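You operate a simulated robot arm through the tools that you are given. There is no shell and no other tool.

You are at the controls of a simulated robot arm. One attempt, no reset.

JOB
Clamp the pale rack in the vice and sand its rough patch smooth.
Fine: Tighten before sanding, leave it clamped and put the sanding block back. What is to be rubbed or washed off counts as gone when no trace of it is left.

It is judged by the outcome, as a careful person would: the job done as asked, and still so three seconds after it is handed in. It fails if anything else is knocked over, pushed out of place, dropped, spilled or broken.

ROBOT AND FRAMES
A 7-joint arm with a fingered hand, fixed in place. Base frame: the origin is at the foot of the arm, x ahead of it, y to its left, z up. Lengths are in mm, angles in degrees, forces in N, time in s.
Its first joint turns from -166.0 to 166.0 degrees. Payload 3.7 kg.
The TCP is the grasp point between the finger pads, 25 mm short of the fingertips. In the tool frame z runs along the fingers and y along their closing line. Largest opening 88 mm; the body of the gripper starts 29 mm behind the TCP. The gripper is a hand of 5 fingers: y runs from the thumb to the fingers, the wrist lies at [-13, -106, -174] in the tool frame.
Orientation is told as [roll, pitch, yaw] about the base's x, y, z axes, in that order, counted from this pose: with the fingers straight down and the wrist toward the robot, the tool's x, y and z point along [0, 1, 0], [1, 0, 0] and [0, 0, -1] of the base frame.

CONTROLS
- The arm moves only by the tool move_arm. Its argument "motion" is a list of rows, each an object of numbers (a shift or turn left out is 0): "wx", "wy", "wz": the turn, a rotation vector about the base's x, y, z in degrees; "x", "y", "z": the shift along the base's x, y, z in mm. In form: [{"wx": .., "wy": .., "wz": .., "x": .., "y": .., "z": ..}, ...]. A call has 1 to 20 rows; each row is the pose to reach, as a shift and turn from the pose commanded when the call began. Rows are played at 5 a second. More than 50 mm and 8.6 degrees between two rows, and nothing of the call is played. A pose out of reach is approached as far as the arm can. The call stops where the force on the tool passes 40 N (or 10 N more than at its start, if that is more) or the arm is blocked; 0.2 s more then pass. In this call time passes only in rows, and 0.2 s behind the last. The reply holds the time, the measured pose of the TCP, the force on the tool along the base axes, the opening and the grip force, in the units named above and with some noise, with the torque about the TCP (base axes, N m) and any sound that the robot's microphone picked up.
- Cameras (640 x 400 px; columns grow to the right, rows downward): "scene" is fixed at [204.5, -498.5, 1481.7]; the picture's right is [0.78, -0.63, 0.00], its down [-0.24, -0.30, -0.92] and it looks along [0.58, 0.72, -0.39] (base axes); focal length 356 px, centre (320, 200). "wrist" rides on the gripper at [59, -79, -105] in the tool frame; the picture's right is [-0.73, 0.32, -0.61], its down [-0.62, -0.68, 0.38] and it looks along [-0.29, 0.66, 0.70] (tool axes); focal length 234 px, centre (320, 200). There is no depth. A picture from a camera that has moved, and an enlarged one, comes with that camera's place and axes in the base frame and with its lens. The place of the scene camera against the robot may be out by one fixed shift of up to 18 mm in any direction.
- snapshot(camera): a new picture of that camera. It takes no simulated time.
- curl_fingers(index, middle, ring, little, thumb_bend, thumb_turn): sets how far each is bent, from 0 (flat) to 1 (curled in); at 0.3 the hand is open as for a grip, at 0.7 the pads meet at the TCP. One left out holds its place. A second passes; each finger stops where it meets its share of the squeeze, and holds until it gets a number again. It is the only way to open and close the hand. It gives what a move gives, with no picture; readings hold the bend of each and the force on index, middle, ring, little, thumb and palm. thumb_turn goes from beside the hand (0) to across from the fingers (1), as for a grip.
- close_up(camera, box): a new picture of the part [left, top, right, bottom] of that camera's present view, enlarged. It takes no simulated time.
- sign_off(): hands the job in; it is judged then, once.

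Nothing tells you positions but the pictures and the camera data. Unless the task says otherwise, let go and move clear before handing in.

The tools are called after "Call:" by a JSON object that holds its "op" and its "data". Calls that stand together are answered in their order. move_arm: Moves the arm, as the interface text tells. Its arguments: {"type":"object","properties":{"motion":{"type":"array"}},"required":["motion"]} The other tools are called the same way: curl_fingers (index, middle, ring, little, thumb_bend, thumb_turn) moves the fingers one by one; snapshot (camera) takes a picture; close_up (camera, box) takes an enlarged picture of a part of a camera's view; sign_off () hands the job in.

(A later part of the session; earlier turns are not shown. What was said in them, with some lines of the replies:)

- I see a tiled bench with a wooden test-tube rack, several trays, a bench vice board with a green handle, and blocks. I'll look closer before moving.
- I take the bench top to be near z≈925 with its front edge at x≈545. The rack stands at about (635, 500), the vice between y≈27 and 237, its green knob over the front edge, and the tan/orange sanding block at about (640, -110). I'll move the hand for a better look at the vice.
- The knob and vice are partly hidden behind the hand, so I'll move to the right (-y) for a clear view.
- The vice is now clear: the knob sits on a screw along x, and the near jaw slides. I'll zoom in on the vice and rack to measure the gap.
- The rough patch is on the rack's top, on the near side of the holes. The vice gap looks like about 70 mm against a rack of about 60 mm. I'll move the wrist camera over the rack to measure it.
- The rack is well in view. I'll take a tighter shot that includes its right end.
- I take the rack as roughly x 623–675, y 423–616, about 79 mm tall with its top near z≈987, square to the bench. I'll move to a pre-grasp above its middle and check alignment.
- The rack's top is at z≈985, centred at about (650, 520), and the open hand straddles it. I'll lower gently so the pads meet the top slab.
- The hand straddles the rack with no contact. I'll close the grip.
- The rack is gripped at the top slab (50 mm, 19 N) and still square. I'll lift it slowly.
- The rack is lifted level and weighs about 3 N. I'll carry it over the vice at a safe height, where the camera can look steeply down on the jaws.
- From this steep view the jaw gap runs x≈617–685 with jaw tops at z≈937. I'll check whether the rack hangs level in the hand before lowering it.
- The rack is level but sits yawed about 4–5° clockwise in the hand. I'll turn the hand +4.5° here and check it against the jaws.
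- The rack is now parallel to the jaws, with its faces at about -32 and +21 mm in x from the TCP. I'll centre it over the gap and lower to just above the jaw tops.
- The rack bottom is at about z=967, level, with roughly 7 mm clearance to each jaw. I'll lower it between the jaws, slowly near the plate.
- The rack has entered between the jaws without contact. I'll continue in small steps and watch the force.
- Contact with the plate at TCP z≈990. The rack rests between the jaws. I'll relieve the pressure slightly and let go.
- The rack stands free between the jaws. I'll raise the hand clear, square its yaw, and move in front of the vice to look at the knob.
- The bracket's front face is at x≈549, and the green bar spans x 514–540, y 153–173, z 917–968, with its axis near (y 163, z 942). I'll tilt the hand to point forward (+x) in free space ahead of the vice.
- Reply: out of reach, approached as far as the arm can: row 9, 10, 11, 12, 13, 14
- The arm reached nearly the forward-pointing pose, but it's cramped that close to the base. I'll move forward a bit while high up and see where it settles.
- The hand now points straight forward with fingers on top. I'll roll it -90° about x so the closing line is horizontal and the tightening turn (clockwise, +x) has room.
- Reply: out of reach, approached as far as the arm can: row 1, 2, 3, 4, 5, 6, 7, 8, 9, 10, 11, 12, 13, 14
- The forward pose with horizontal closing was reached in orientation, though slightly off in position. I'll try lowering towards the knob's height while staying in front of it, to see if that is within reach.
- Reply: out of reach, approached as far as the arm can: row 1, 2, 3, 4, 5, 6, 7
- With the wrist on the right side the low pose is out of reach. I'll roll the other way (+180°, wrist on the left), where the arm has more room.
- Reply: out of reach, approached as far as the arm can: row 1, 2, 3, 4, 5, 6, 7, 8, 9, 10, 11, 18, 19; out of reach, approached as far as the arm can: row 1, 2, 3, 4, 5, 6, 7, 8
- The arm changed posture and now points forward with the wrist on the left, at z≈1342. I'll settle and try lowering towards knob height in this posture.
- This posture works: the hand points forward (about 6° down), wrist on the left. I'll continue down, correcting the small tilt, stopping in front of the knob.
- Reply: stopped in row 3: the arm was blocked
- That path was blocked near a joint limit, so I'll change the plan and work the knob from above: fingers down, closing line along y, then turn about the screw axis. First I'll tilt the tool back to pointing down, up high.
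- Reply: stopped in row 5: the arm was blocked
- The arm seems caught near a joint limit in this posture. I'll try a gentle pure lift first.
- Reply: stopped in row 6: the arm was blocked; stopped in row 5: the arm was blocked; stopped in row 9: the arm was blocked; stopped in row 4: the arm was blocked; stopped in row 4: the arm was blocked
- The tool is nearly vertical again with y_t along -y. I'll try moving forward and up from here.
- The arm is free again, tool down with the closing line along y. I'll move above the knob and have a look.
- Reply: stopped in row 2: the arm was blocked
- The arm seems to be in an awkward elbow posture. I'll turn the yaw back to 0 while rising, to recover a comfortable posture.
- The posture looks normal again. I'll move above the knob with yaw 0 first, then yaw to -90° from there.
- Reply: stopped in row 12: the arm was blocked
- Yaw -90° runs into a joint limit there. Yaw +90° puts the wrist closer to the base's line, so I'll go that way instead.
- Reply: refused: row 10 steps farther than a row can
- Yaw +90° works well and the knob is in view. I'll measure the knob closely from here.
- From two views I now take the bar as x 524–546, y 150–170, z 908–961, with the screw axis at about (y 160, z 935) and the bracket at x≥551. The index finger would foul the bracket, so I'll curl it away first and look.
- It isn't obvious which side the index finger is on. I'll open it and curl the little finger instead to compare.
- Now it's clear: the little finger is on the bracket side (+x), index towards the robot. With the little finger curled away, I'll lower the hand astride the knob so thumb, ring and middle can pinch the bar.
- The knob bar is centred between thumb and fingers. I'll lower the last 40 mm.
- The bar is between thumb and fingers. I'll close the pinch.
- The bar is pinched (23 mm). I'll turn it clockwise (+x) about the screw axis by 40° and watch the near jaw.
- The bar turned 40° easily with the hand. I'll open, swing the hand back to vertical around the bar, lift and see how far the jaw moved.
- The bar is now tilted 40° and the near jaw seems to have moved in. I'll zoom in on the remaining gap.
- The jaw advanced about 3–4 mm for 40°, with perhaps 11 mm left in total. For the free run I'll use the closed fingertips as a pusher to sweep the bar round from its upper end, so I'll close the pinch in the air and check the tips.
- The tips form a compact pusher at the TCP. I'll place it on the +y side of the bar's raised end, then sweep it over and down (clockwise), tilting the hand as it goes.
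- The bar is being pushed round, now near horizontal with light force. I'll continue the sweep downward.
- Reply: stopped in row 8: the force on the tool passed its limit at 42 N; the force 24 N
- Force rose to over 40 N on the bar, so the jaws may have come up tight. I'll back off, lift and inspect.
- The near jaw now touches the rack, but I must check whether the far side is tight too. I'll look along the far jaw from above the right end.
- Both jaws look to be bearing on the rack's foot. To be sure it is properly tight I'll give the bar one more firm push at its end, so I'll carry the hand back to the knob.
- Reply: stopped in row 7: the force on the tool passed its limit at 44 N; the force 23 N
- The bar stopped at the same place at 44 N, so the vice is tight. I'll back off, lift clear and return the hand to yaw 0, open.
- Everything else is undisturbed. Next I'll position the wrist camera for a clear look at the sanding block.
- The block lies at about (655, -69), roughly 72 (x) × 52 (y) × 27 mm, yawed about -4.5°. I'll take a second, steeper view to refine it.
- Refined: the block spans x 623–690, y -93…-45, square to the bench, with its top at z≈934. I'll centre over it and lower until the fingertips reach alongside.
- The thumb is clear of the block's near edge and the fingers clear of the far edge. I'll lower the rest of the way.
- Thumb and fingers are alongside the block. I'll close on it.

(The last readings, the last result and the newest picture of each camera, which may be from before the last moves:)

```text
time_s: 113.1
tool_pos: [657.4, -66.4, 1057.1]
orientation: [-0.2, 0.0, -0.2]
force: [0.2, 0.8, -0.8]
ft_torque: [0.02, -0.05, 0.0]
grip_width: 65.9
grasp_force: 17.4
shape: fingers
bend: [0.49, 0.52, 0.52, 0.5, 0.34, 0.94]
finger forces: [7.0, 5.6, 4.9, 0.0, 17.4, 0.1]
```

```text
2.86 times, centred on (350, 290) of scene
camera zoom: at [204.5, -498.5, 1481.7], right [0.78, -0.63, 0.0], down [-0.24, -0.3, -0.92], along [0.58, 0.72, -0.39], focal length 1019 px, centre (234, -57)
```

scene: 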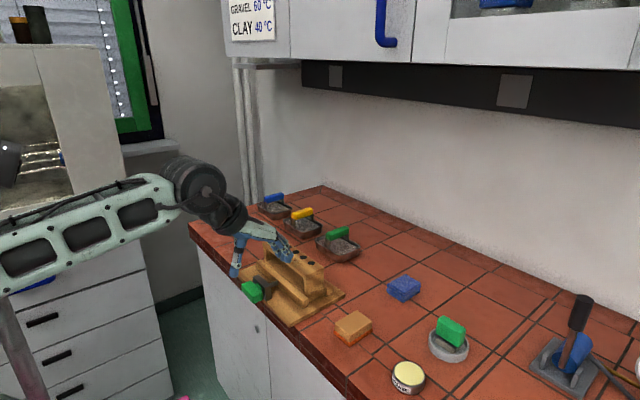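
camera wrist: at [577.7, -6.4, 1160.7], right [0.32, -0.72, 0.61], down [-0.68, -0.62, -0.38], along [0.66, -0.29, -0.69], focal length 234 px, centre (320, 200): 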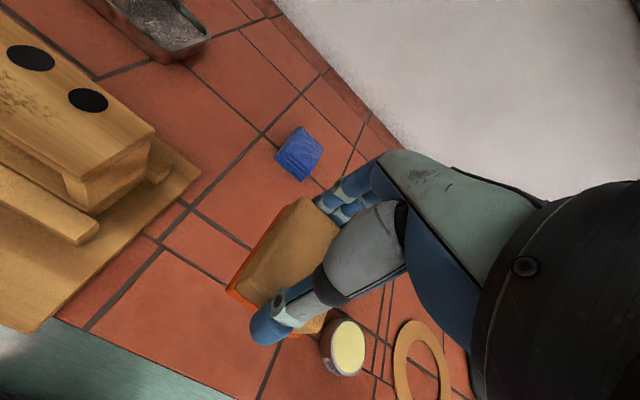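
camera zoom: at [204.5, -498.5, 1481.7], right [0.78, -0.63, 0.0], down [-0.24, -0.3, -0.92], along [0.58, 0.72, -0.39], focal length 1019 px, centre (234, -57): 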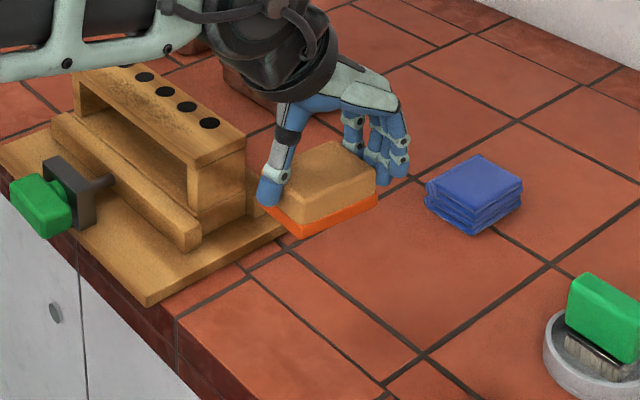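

The block is held firmly and nearly level, with its base about 33 mm below the TCP and centre about 8 mm to -x. I'll carry it over the rack, whose top should be at z≈996.

Call:
{"op": "move_arm", "data": {"motion": [{"z": 20}, {"z": 45}, {"x": 1, "y": 30, "z": 52}, {"x": 2, "y": 65, "z": 52}, {"x": 3, "y": 100, "z": 52}, {"x": 4, "y": 135, "z": 52}, {"x": 5, "y": 170, "z": 52}, {"x": 6, "y": 205, "z": 52}, {"x": 6, "y": 227, "z": 45}, {"x": 6, "y": 227, "z": 25}, {"x": 6, "y": 227, "z": 5}, {"x": 6, "y": 227, "z": 0}, {"x": 6, "y": 227, "z": 0}]}}

Call:
{"op": "snapshot", "data": {"camera": "wrist"}}

Call:
{"op": "close_up", "data": {"camera": "scene", "box": [240, 210, 340, 310]}}

```text
time_s: 115.9
tool_pos: [664.5, 159.4, 1055.6]
orientation: [-0.3, -0.1, -0.3]
force: [0.3, -0.1, -0.1]
ft_torque: [0.0, -0.03, 0.0]
grip_width: 66.0
grasp_force: 17.6
shape: fingers
bend: [0.49, 0.52, 0.52, 0.5, 0.34, 0.94]
finger forces: [6.9, 5.6, 4.8, 0.0, 17.2, 0.0]
```

```text
taken
camera wrist: at [584.4, 220.0, 1159.8], right [0.32, -0.72, 0.61], down [-0.68, -0.62, -0.38], along [0.66, -0.29, -0.69], focal length 234 px, centre (320, 200)
```

wrist: 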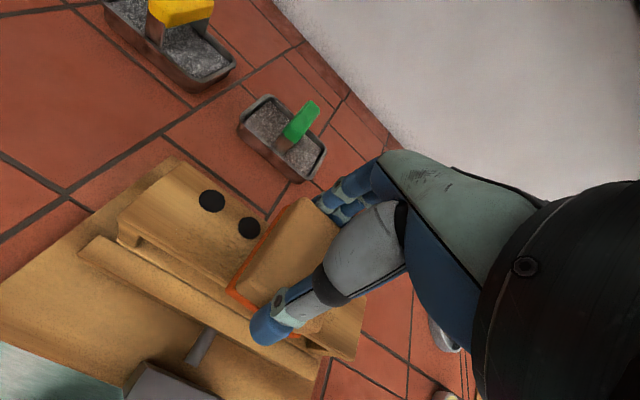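

```text
4.00 times, centred on (290, 260) of scene
camera zoom: at [204.5, -498.5, 1481.7], right [0.78, -0.63, 0.0], down [-0.24, -0.3, -0.92], along [0.58, 0.72, -0.39], focal length 1426 px, centre (440, -40)
```

zoom: 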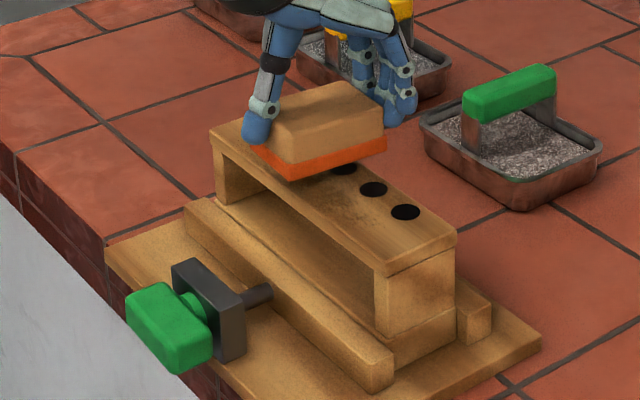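

The block is directly above the rack, which spans x 630–682, y 67–261. I'll lower until it makes contact.

Call:
{"op": "move_arm", "data": {"motion": [{"z": -6}, {"z": -12}, {"z": -17}, {"z": -20}, {"z": -22}, {"z": -23}, {"z": -23}]}}

```text
time_s: 117.5
tool_pos: [662.1, 159.0, 1033.8]
orientation: [-0.2, -0.1, -0.2]
force: [1.4, -0.9, 14.7]
ft_torque: [-0.12, -0.3, -0.01]
grip_width: 66.1
grasp_force: 18.3
shape: fingers
bend: [0.49, 0.52, 0.52, 0.5, 0.34, 0.94]
finger forces: [7.4, 6.1, 5.6, 0.0, 18.0, 0.1]
```

Contact with about 15 N of pressure. I'll stroke along the rack at this height.

Call:
{"op": "move_arm", "data": {"motion": [{"y": 10}, {"y": 20}, {"y": 30}, {"y": 40}, {"y": 50}, {"y": 60}, {"y": 68}, {"y": 72}, {"y": 68}, {"y": 58}, {"y": 46}, {"y": 34}, {"y": 22}, {"y": 10}, {"y": 0}]}}

Call:
{"op": "close_up", "data": {"camera": "wrist", "box": [100, 120, 340, 360]}}

```text
time_s: 120.7
tool_pos: [661.9, 159.4, 1032.6]
orientation: [-0.3, -0.1, -0.2]
force: [0.5, 5.3, 15.9]
ft_torque: [0.04, 0.05, 0.01]
grip_width: 67.1
grasp_force: 16.9
shape: fingers
bend: [0.5, 0.53, 0.53, 0.5, 0.34, 0.93]
finger forces: [6.5, 5.2, 4.3, 0.1, 18.6, 0.1]
```

```text
1.67 times, centred on (220, 240) of wrist
camera zoom: at [580.9, 219.4, 1137.3], right [0.32, -0.72, 0.61], down [-0.68, -0.62, -0.38], along [0.66, -0.29, -0.69], focal length 390 px, centre (487, 133)
```

zoom: 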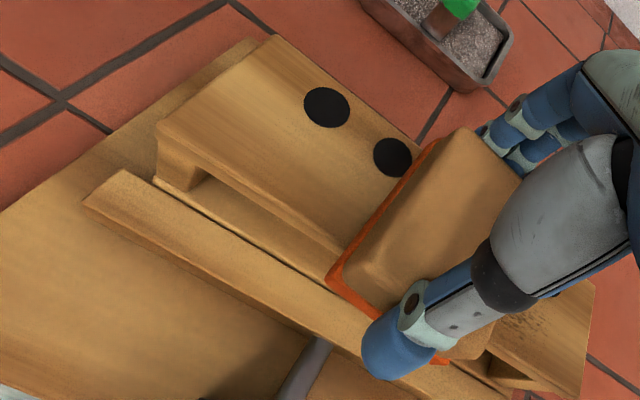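

The left part is already clean and the right end still shows roughness. I'll stroke towards the right end and back.

Call:
{"op": "move_arm", "data": {"motion": [{"y": -10}, {"y": -20}, {"y": -30}, {"y": -40}, {"y": -50}, {"y": -60}, {"y": -68}, {"y": -74}, {"y": -68}, {"y": -58}, {"y": -46}, {"y": -34}, {"y": -22}, {"y": -10}, {"y": 0}]}}

Call:
{"op": "move_arm", "data": {"motion": [{"y": 12}, {"y": 24}, {"y": 36}, {"y": 48}, {"y": 60}, {"y": 70}, {"y": 74}, {"y": 68}, {"y": 56}, {"y": 44}, {"y": 32}, {"y": 20}, {"y": 8}, {"y": -4}, {"y": -16}, {"y": -28}, {"y": -40}, {"y": -52}, {"y": -64}, {"y": -76}]}}

Call:
{"op": "snapshot", "data": {"camera": "wrist"}}

Call:
{"op": "close_up", "data": {"camera": "scene", "box": [240, 210, 340, 310]}}

```text
time_s: 123.9
tool_pos: [661.8, 159.8, 1031.5]
orientation: [-0.3, -0.2, -0.1]
force: [-0.6, -5.3, 12.0]
ft_torque: [-0.12, 0.0, -0.02]
grip_width: 66.7
grasp_force: 18.0
shape: fingers
bend: [0.5, 0.53, 0.53, 0.5, 0.33, 0.95]
finger forces: [6.4, 5.9, 5.0, 0.0, 18.4, 0.1]
```

```text
time_s: 128.1
tool_pos: [661.8, 82.8, 1033.0]
orientation: [-0.3, -0.1, -0.2]
force: [0.5, 1.6, 3.8]
ft_torque: [-0.02, 0.04, 0.01]
grip_width: 66.8
grasp_force: 16.0
shape: fingers
bend: [0.5, 0.54, 0.54, 0.5, 0.33, 0.93]
finger forces: [6.8, 4.9, 4.1, 0.1, 16.6, 0.0]
```

```text
taken
camera wrist: at [581.6, 143.0, 1137.9], right [0.32, -0.72, 0.61], down [-0.68, -0.62, -0.38], along [0.66, -0.3, -0.69], focal length 234 px, centre (320, 200)
```

wrist: 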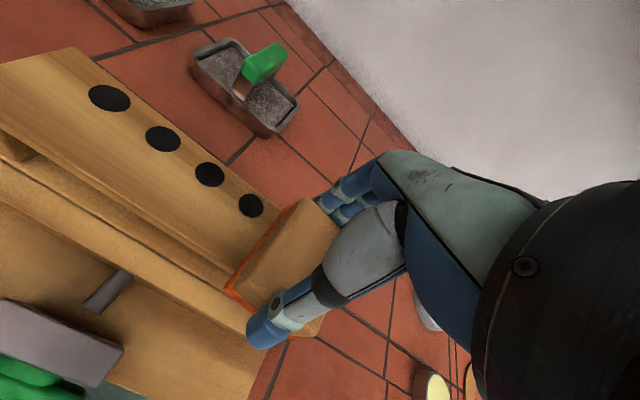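

```text
4.00 times, centred on (290, 260) of scene
camera zoom: at [204.5, -498.5, 1481.7], right [0.78, -0.63, 0.0], down [-0.24, -0.3, -0.92], along [0.58, 0.72, -0.39], focal length 1426 px, centre (440, -40)
```

zoom: 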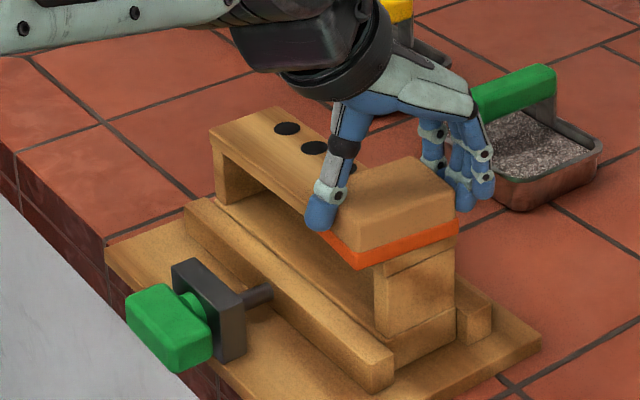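

Call:
{"op": "close_up", "data": {"camera": "wrist", "box": [0, 40, 270, 310]}}

Call:
{"op": "move_arm", "data": {"motion": [{"y": -2, "z": 10}, {"y": -10, "z": 30}, {"y": -40, "z": 50}, {"y": -80, "z": 55}, {"y": -120, "z": 55}, {"y": -150, "z": 40}, {"y": -150, "z": 40}, {"y": -150, "z": 40}]}}

Call:
{"op": "snapshot", "data": {"camera": "wrist"}}

Call:
{"op": "close_up", "data": {"camera": "wrist", "box": [0, 0, 200, 200]}}

Call:
{"op": "close_up", "data": {"camera": "scene", "box": [250, 220, 340, 310]}}

```text
1.48 times, centred on (135, 175) of wrist
camera zoom: at [581.6, 143.0, 1137.9], right [0.32, -0.72, 0.61], down [-0.68, -0.62, -0.38], along [0.66, -0.3, -0.69], focal length 347 px, centre (594, 237)
```

zoom: 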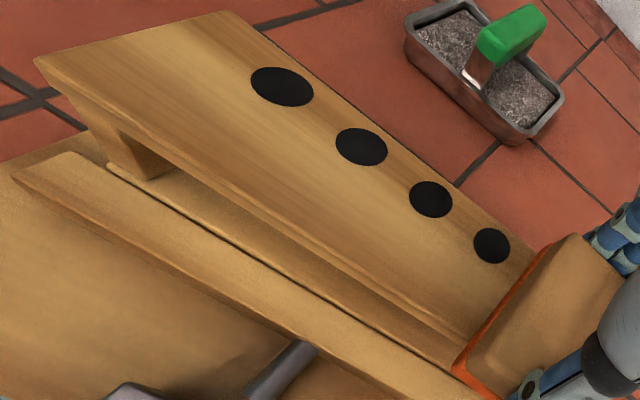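

```text
time_s: 129.9
tool_pos: [660.1, -65.6, 1073.5]
orientation: [-0.3, 0.0, -0.2]
force: [-0.5, -0.8, -0.2]
ft_torque: [-0.01, 0.01, 0.02]
grip_width: 66.9
grasp_force: 16.1
shape: fingers
bend: [0.5, 0.54, 0.54, 0.5, 0.33, 0.94]
finger forces: [6.8, 5.0, 4.4, 0.1, 16.0, 0.0]
```

```text
taken
camera wrist: at [581.0, -5.9, 1178.6], right [0.32, -0.72, 0.61], down [-0.68, -0.62, -0.38], along [0.66, -0.29, -0.69], focal length 234 px, centre (320, 200)
```

wrist: 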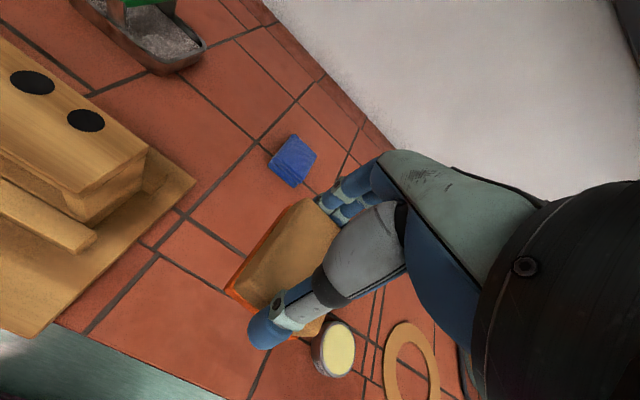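

```text
2.00 times, centred on (100, 100) of wrist
camera zoom: at [581.0, -5.9, 1178.6], right [0.32, -0.72, 0.61], down [-0.68, -0.62, -0.38], along [0.66, -0.29, -0.69], focal length 468 px, centre (760, 400)
```

zoom: 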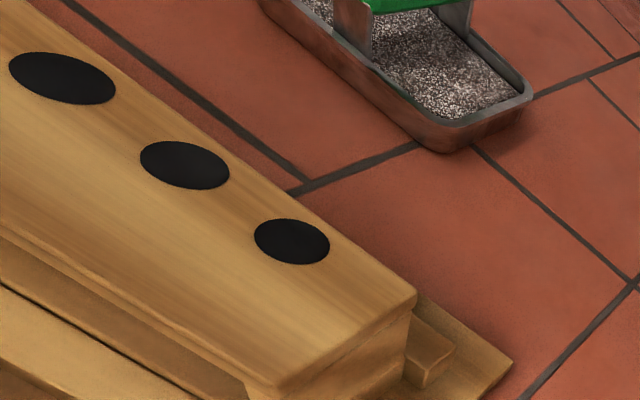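

```text
4.44 times, centred on (295, 265) of scene
camera zoom: at [204.5, -498.5, 1481.7], right [0.78, -0.63, 0.0], down [-0.24, -0.3, -0.92], along [0.58, 0.72, -0.39], focal length 1584 px, centre (431, -89)
```

zoom: 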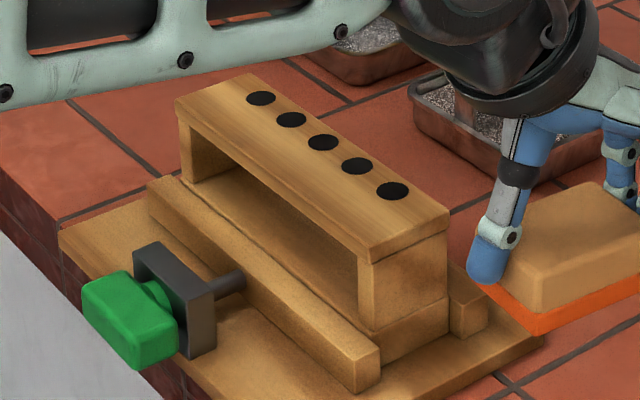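

The top looks clean from both cameras. I'll zoom in hard to check for any trace.

Call:
{"op": "close_up", "data": {"camera": "scene", "box": [258, 232, 298, 268]}}

Call:
{"op": "close_up", "data": {"camera": "scene", "box": [278, 240, 328, 280]}}

```text
11.11 times, centred on (278, 250) of scene
camera zoom: at [204.5, -498.5, 1481.7], right [0.78, -0.63, 0.0], down [-0.24, -0.3, -0.92], along [0.58, 0.72, -0.39], focal length 3961 px, centre (787, -356)
```

zoom: 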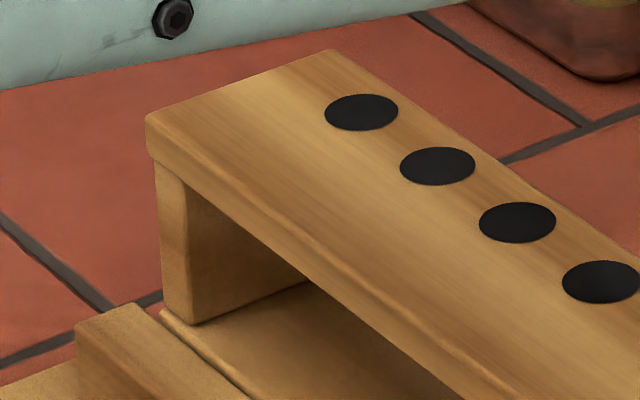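

```text
10.00 times, centred on (303, 260) of scene
camera zoom: at [204.5, -498.5, 1481.7], right [0.78, -0.63, 0.0], down [-0.24, -0.3, -0.92], along [0.58, 0.72, -0.39], focal length 3565 px, centre (490, -400)
```

zoom: 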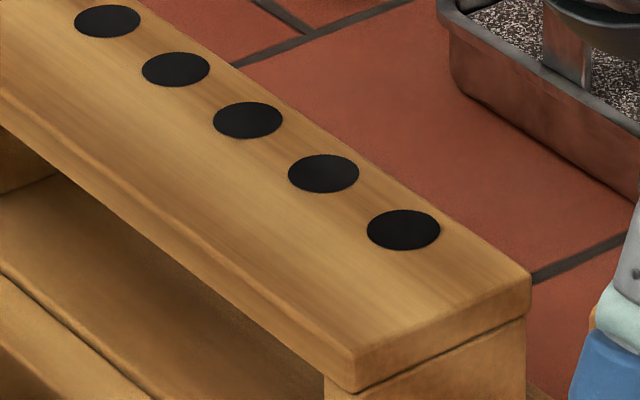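

No trace is left. Now I'll put the sanding block back at its original place (centre about 656, -69), undoing its slight yaw in the hand, and lower it gently.

Call:
{"op": "move_arm", "data": {"motion": [{"x": 3, "y": -2, "z": -5, "wz": 2}, {"x": 6, "y": -4, "z": -15, "wz": 4}, {"x": 7, "y": -4, "z": -35, "wz": 4}, {"x": 7, "y": -4, "z": -55, "wz": 4}, {"x": 7, "y": -4, "z": -75, "wz": 4}, {"x": 7, "y": -4, "z": -92, "wz": 4}, {"x": 7, "y": -4, "z": -105, "wz": 4}, {"x": 7, "y": -4, "z": -112, "wz": 4}, {"x": 7, "y": -4, "z": -112, "wz": 4}]}}

Call:
{"op": "snapshot", "data": {"camera": "wrist"}}

Call:
{"op": "close_up", "data": {"camera": "scene", "box": [290, 270, 410, 370]}}

```text
time_s: 131.9
tool_pos: [668.3, -70.1, 960.8]
orientation: [-0.2, -0.2, 3.9]
force: [-0.1, -0.7, -0.1]
ft_torque: [0.01, 0.0, 0.02]
grip_width: 66.6
grasp_force: 16.5
shape: fingers
bend: [0.5, 0.54, 0.54, 0.5, 0.33, 0.94]
finger forces: [6.7, 5.0, 4.3, 0.1, 16.0, 0.0]
```

```text
taken
camera wrist: at [584.1, -15.7, 1065.8], right [0.37, -0.7, 0.61], down [-0.64, -0.67, -0.38], along [0.68, -0.25, -0.69], focal length 234 px, centre (320, 200)
```

wrist: 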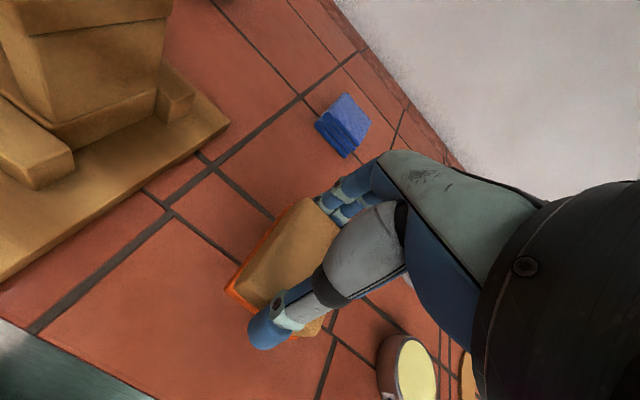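

```text
4.00 times, centred on (350, 320) of scene
camera zoom: at [204.5, -498.5, 1481.7], right [0.78, -0.63, 0.0], down [-0.24, -0.3, -0.92], along [0.58, 0.72, -0.39], focal length 1426 px, centre (200, -280)
```

zoom: 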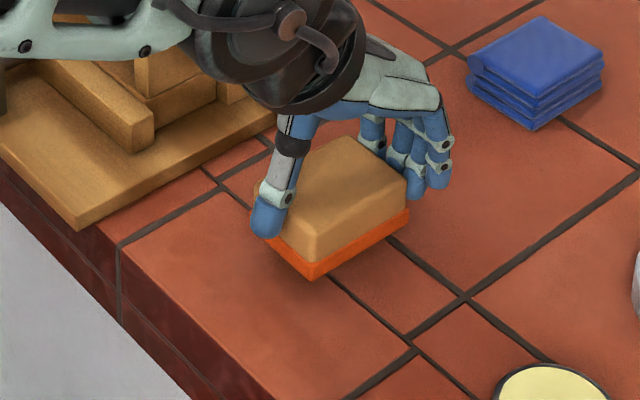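

Alignment with the original spot is within a few millimetres. I'll nudge +3 mm in x and lower to contact.

Call:
{"op": "move_arm", "data": {"motion": [{"x": 2, "y": -1, "z": -4}, {"x": 3, "y": -1, "z": -8}, {"x": 3, "y": -1, "z": -11}, {"x": 3, "y": -1, "z": -13}, {"x": 3, "y": -1, "z": -14}, {"x": 3, "y": -1, "z": -15}]}}

```text
time_s: 133.3
tool_pos: [672.1, -71.5, 945.2]
orientation: [-0.3, 0.1, 3.8]
force: [-0.2, 0.3, 0.2]
ft_torque: [0.0, -0.02, 0.01]
grip_width: 66.5
grasp_force: 15.6
shape: fingers
bend: [0.5, 0.54, 0.54, 0.5, 0.33, 0.94]
finger forces: [6.9, 5.0, 4.3, 0.0, 15.8, 0.0]
```

Call:
{"op": "move_arm", "data": {"motion": [{"z": -1}, {"z": -2}, {"z": -3}, {"z": -3.5}]}}

```text
time_s: 134.3
tool_pos: [673.6, -71.1, 941.9]
orientation: [-0.3, -0.1, 3.7]
force: [0.6, 1.0, -0.3]
ft_torque: [0.02, 0.02, -0.02]
grip_width: 66.4
grasp_force: 15.7
shape: fingers
bend: [0.5, 0.54, 0.54, 0.5, 0.33, 0.94]
finger forces: [6.7, 5.0, 4.3, 0.0, 15.9, 0.0]
```

Call:
{"op": "move_arm", "data": {"motion": [{"z": -1}, {"z": -2}, {"z": -2.5}]}}

Call:
{"op": "close_up", "data": {"camera": "scene", "box": [290, 270, 410, 370]}}

```text
time_s: 135.1
tool_pos: [674.0, -71.8, 939.5]
orientation: [-0.3, -0.1, 3.8]
force: [-0.3, -1.0, 0.9]
ft_torque: [-0.01, 0.07, -0.06]
grip_width: 66.4
grasp_force: 16.3
shape: fingers
bend: [0.5, 0.54, 0.54, 0.5, 0.33, 0.94]
finger forces: [6.8, 5.1, 4.4, 0.0, 16.3, 0.1]
```

```text
4.00 times, centred on (350, 320) of scene
camera zoom: at [204.5, -498.5, 1481.7], right [0.78, -0.63, 0.0], down [-0.24, -0.3, -0.92], along [0.58, 0.72, -0.39], focal length 1426 px, centre (200, -280)
```

zoom: 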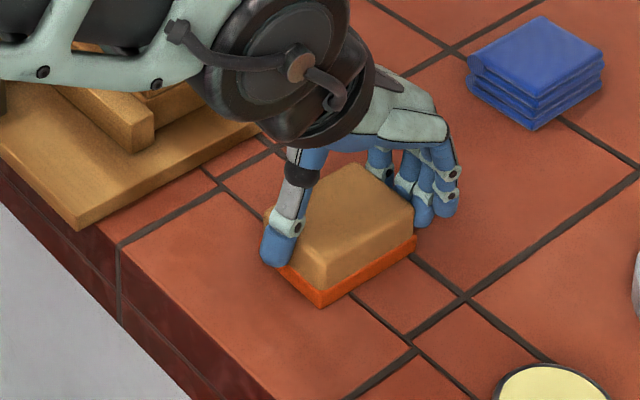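

The block is at the original spot and just touching. One more millimetre, then I'll release.

Call:
{"op": "move_arm", "data": {"motion": [{"x": -1, "z": -0.7}, {"x": -2, "z": -1.2}]}}

Call:
{"op": "curl_fingers", "data": {"index": 0.42, "middle": 0.42, "ring": 0.42, "little": 0.35, "thumb_bend": 0.27}}

Call:
{"op": "curl_fingers", "data": {"index": 0.3, "middle": 0.3, "ring": 0.3, "little": 0.3, "thumb_bend": 0.25}}

Call:
{"op": "close_up", "data": {"camera": "scene", "box": [290, 270, 410, 370]}}

Call:
{"op": "close_up", "data": {"camera": "wrist", "box": [180, 150, 400, 370]}}

```text
time_s: 135.7
tool_pos: [670.8, -72.1, 938.2]
orientation: [-0.2, -0.1, 3.9]
force: [3.2, -0.1, 7.1]
ft_torque: [-0.02, 0.0, 0.04]
grip_width: 66.5
grasp_force: 17.3
shape: fingers
bend: [0.5, 0.53, 0.54, 0.5, 0.33, 0.94]
finger forces: [7.7, 5.8, 5.0, 0.0, 16.1, 0.0]
```

```text
time_s: 136.7
tool_pos: [671.1, -71.1, 939.2]
orientation: [-0.2, -0.2, 3.8]
force: [0.7, 0.1, -0.1]
ft_torque: [-0.01, -0.01, -0.03]
grip_width: 74.3
grasp_force: 0.6
shape: fingers
bend: [0.42, 0.42, 0.42, 0.35, 0.26, 0.97]
finger forces: [0.0, 0.0, 0.2, 0.0, 0.3, 0.1]
```

```text
time_s: 137.7
tool_pos: [670.5, -72.2, 939.4]
orientation: [-0.2, -0.2, 3.9]
force: [-0.1, -0.3, 0.3]
ft_torque: [-0.04, -0.01, -0.06]
grip_width: 87.7
grasp_force: 0.1
shape: fingers
bend: [0.3, 0.3, 0.3, 0.3, 0.25, 0.97]
finger forces: [0.1, 0.1, 0.0, 0.0, 0.1, 0.0]
```

```text
4.00 times, centred on (350, 320) of scene
camera zoom: at [204.5, -498.5, 1481.7], right [0.78, -0.63, 0.0], down [-0.24, -0.3, -0.92], along [0.58, 0.72, -0.39], focal length 1426 px, centre (200, -280)
```

zoom: 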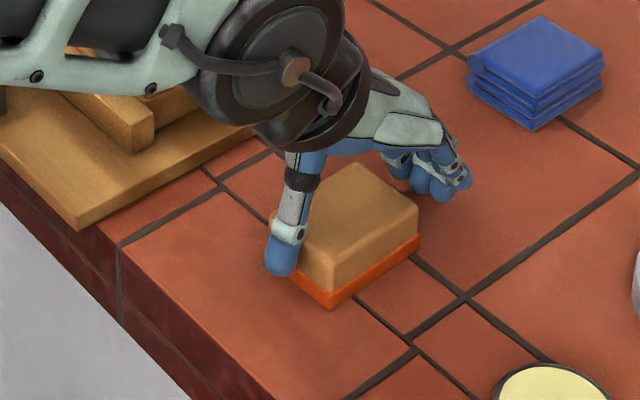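

```text
1.82 times, centred on (290, 260) of wrist
camera zoom: at [587.0, -17.4, 1043.5], right [0.37, -0.7, 0.61], down [-0.64, -0.67, -0.38], along [0.68, -0.25, -0.69], focal length 426 px, centre (374, 91)
```

zoom: 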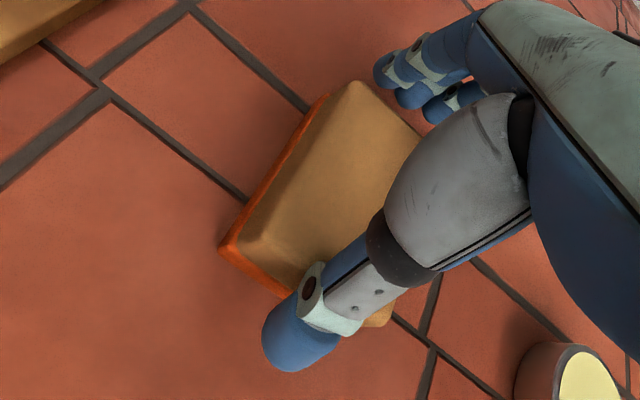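

The block is down, shifted by only a few millimetres from its starting spot. I'll move the thumb off its face and lift straight up.

Call:
{"op": "move_arm", "data": {"motion": [{"x": -4}, {"x": -8}, {"x": -9, "z": 8}, {"x": -9, "z": 20}, {"x": -9, "z": 40}, {"x": -9, "z": 65}, {"x": -9, "z": 95}, {"x": -20, "z": 130}, {"x": -60, "z": 160}, {"x": -100, "z": 190}, {"x": -140, "z": 210}, {"x": -180, "z": 220}, {"x": -180, "z": 220}]}}

Call:
{"op": "snapshot", "data": {"camera": "scene"}}

Call:
{"op": "snapshot", "data": {"camera": "wrist"}}

Call:
{"op": "close_up", "data": {"camera": "scene", "box": [230, 220, 390, 360]}}

```text
time_s: 140.5
tool_pos: [488.8, -70.7, 1158.0]
orientation: [-0.3, 0.0, 3.8]
force: [0.0, -0.6, 0.9]
ft_torque: [0.01, 0.03, 0.06]
grip_width: 88.1
grasp_force: 0.2
shape: fingers
bend: [0.3, 0.3, 0.3, 0.3, 0.25, 0.97]
finger forces: [0.0, 0.0, 0.0, 0.1, 0.0, 0.0]
```

```text
taken
```

scene: 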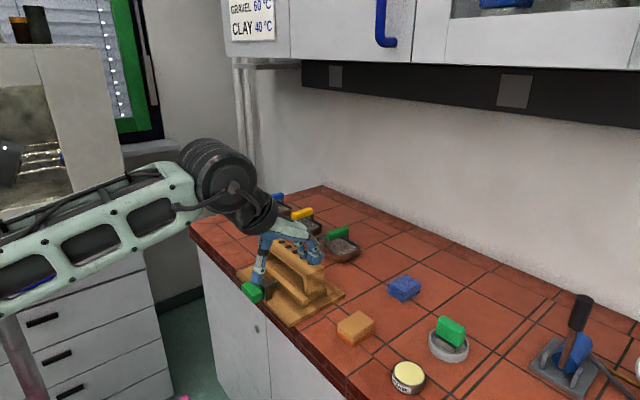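

```text
taken
camera wrist: at [405.4, -16.5, 1263.5], right [0.37, -0.7, 0.61], down [-0.64, -0.67, -0.38], along [0.68, -0.25, -0.69], focal length 234 px, centre (320, 200)
```

wrist: 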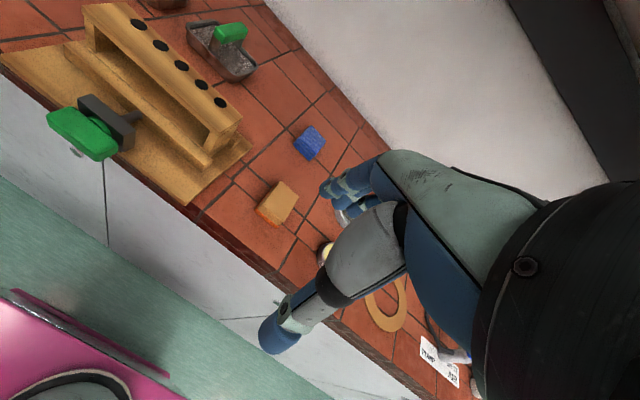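

```text
2.86 times, centred on (310, 290) of scene
camera zoom: at [204.5, -498.5, 1481.7], right [0.78, -0.63, 0.0], down [-0.24, -0.3, -0.92], along [0.58, 0.72, -0.39], focal length 1019 px, centre (349, -57)
```

zoom: 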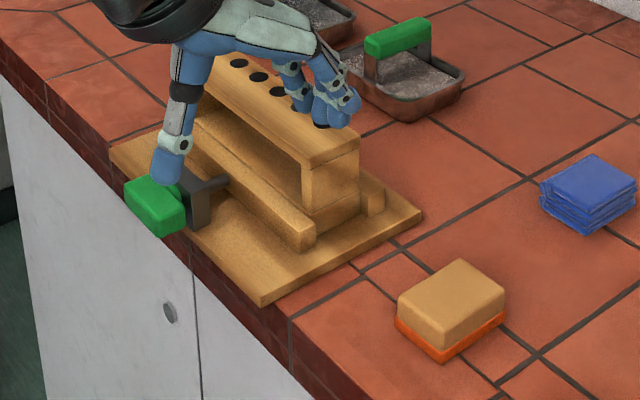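

The rack is clamped with its top clean, the sanding block is back in its place, and the hand is open and clear. Nothing else has been disturbed, so I'm handing in.

Call:
{"op": "sign_off", "data": {}}

```text
The job is handed in.
```

The rack is clamped in the vice, its rough patch is sanded off, and the sanding block is back in its place. I've handed the job in, but the result of the judging hasn't come back.

- **Clamping:** I tightened the vice before sanding. The knob stopped at the same spot on two separate pushes of over 40 N, so I took it as tight. It was still clamped when I handed in.
- **Sanding:** Close-up pictures show no trace of the rough patch anywhere on the rack's top.
- **Sanding block:** It sits a few millimetres from its original spot, because the thumb nudged it slightly as I let go.
- **Everything else:** In the last pictures, nothing else in view had been knocked over or moved, and the hand was open and clear.
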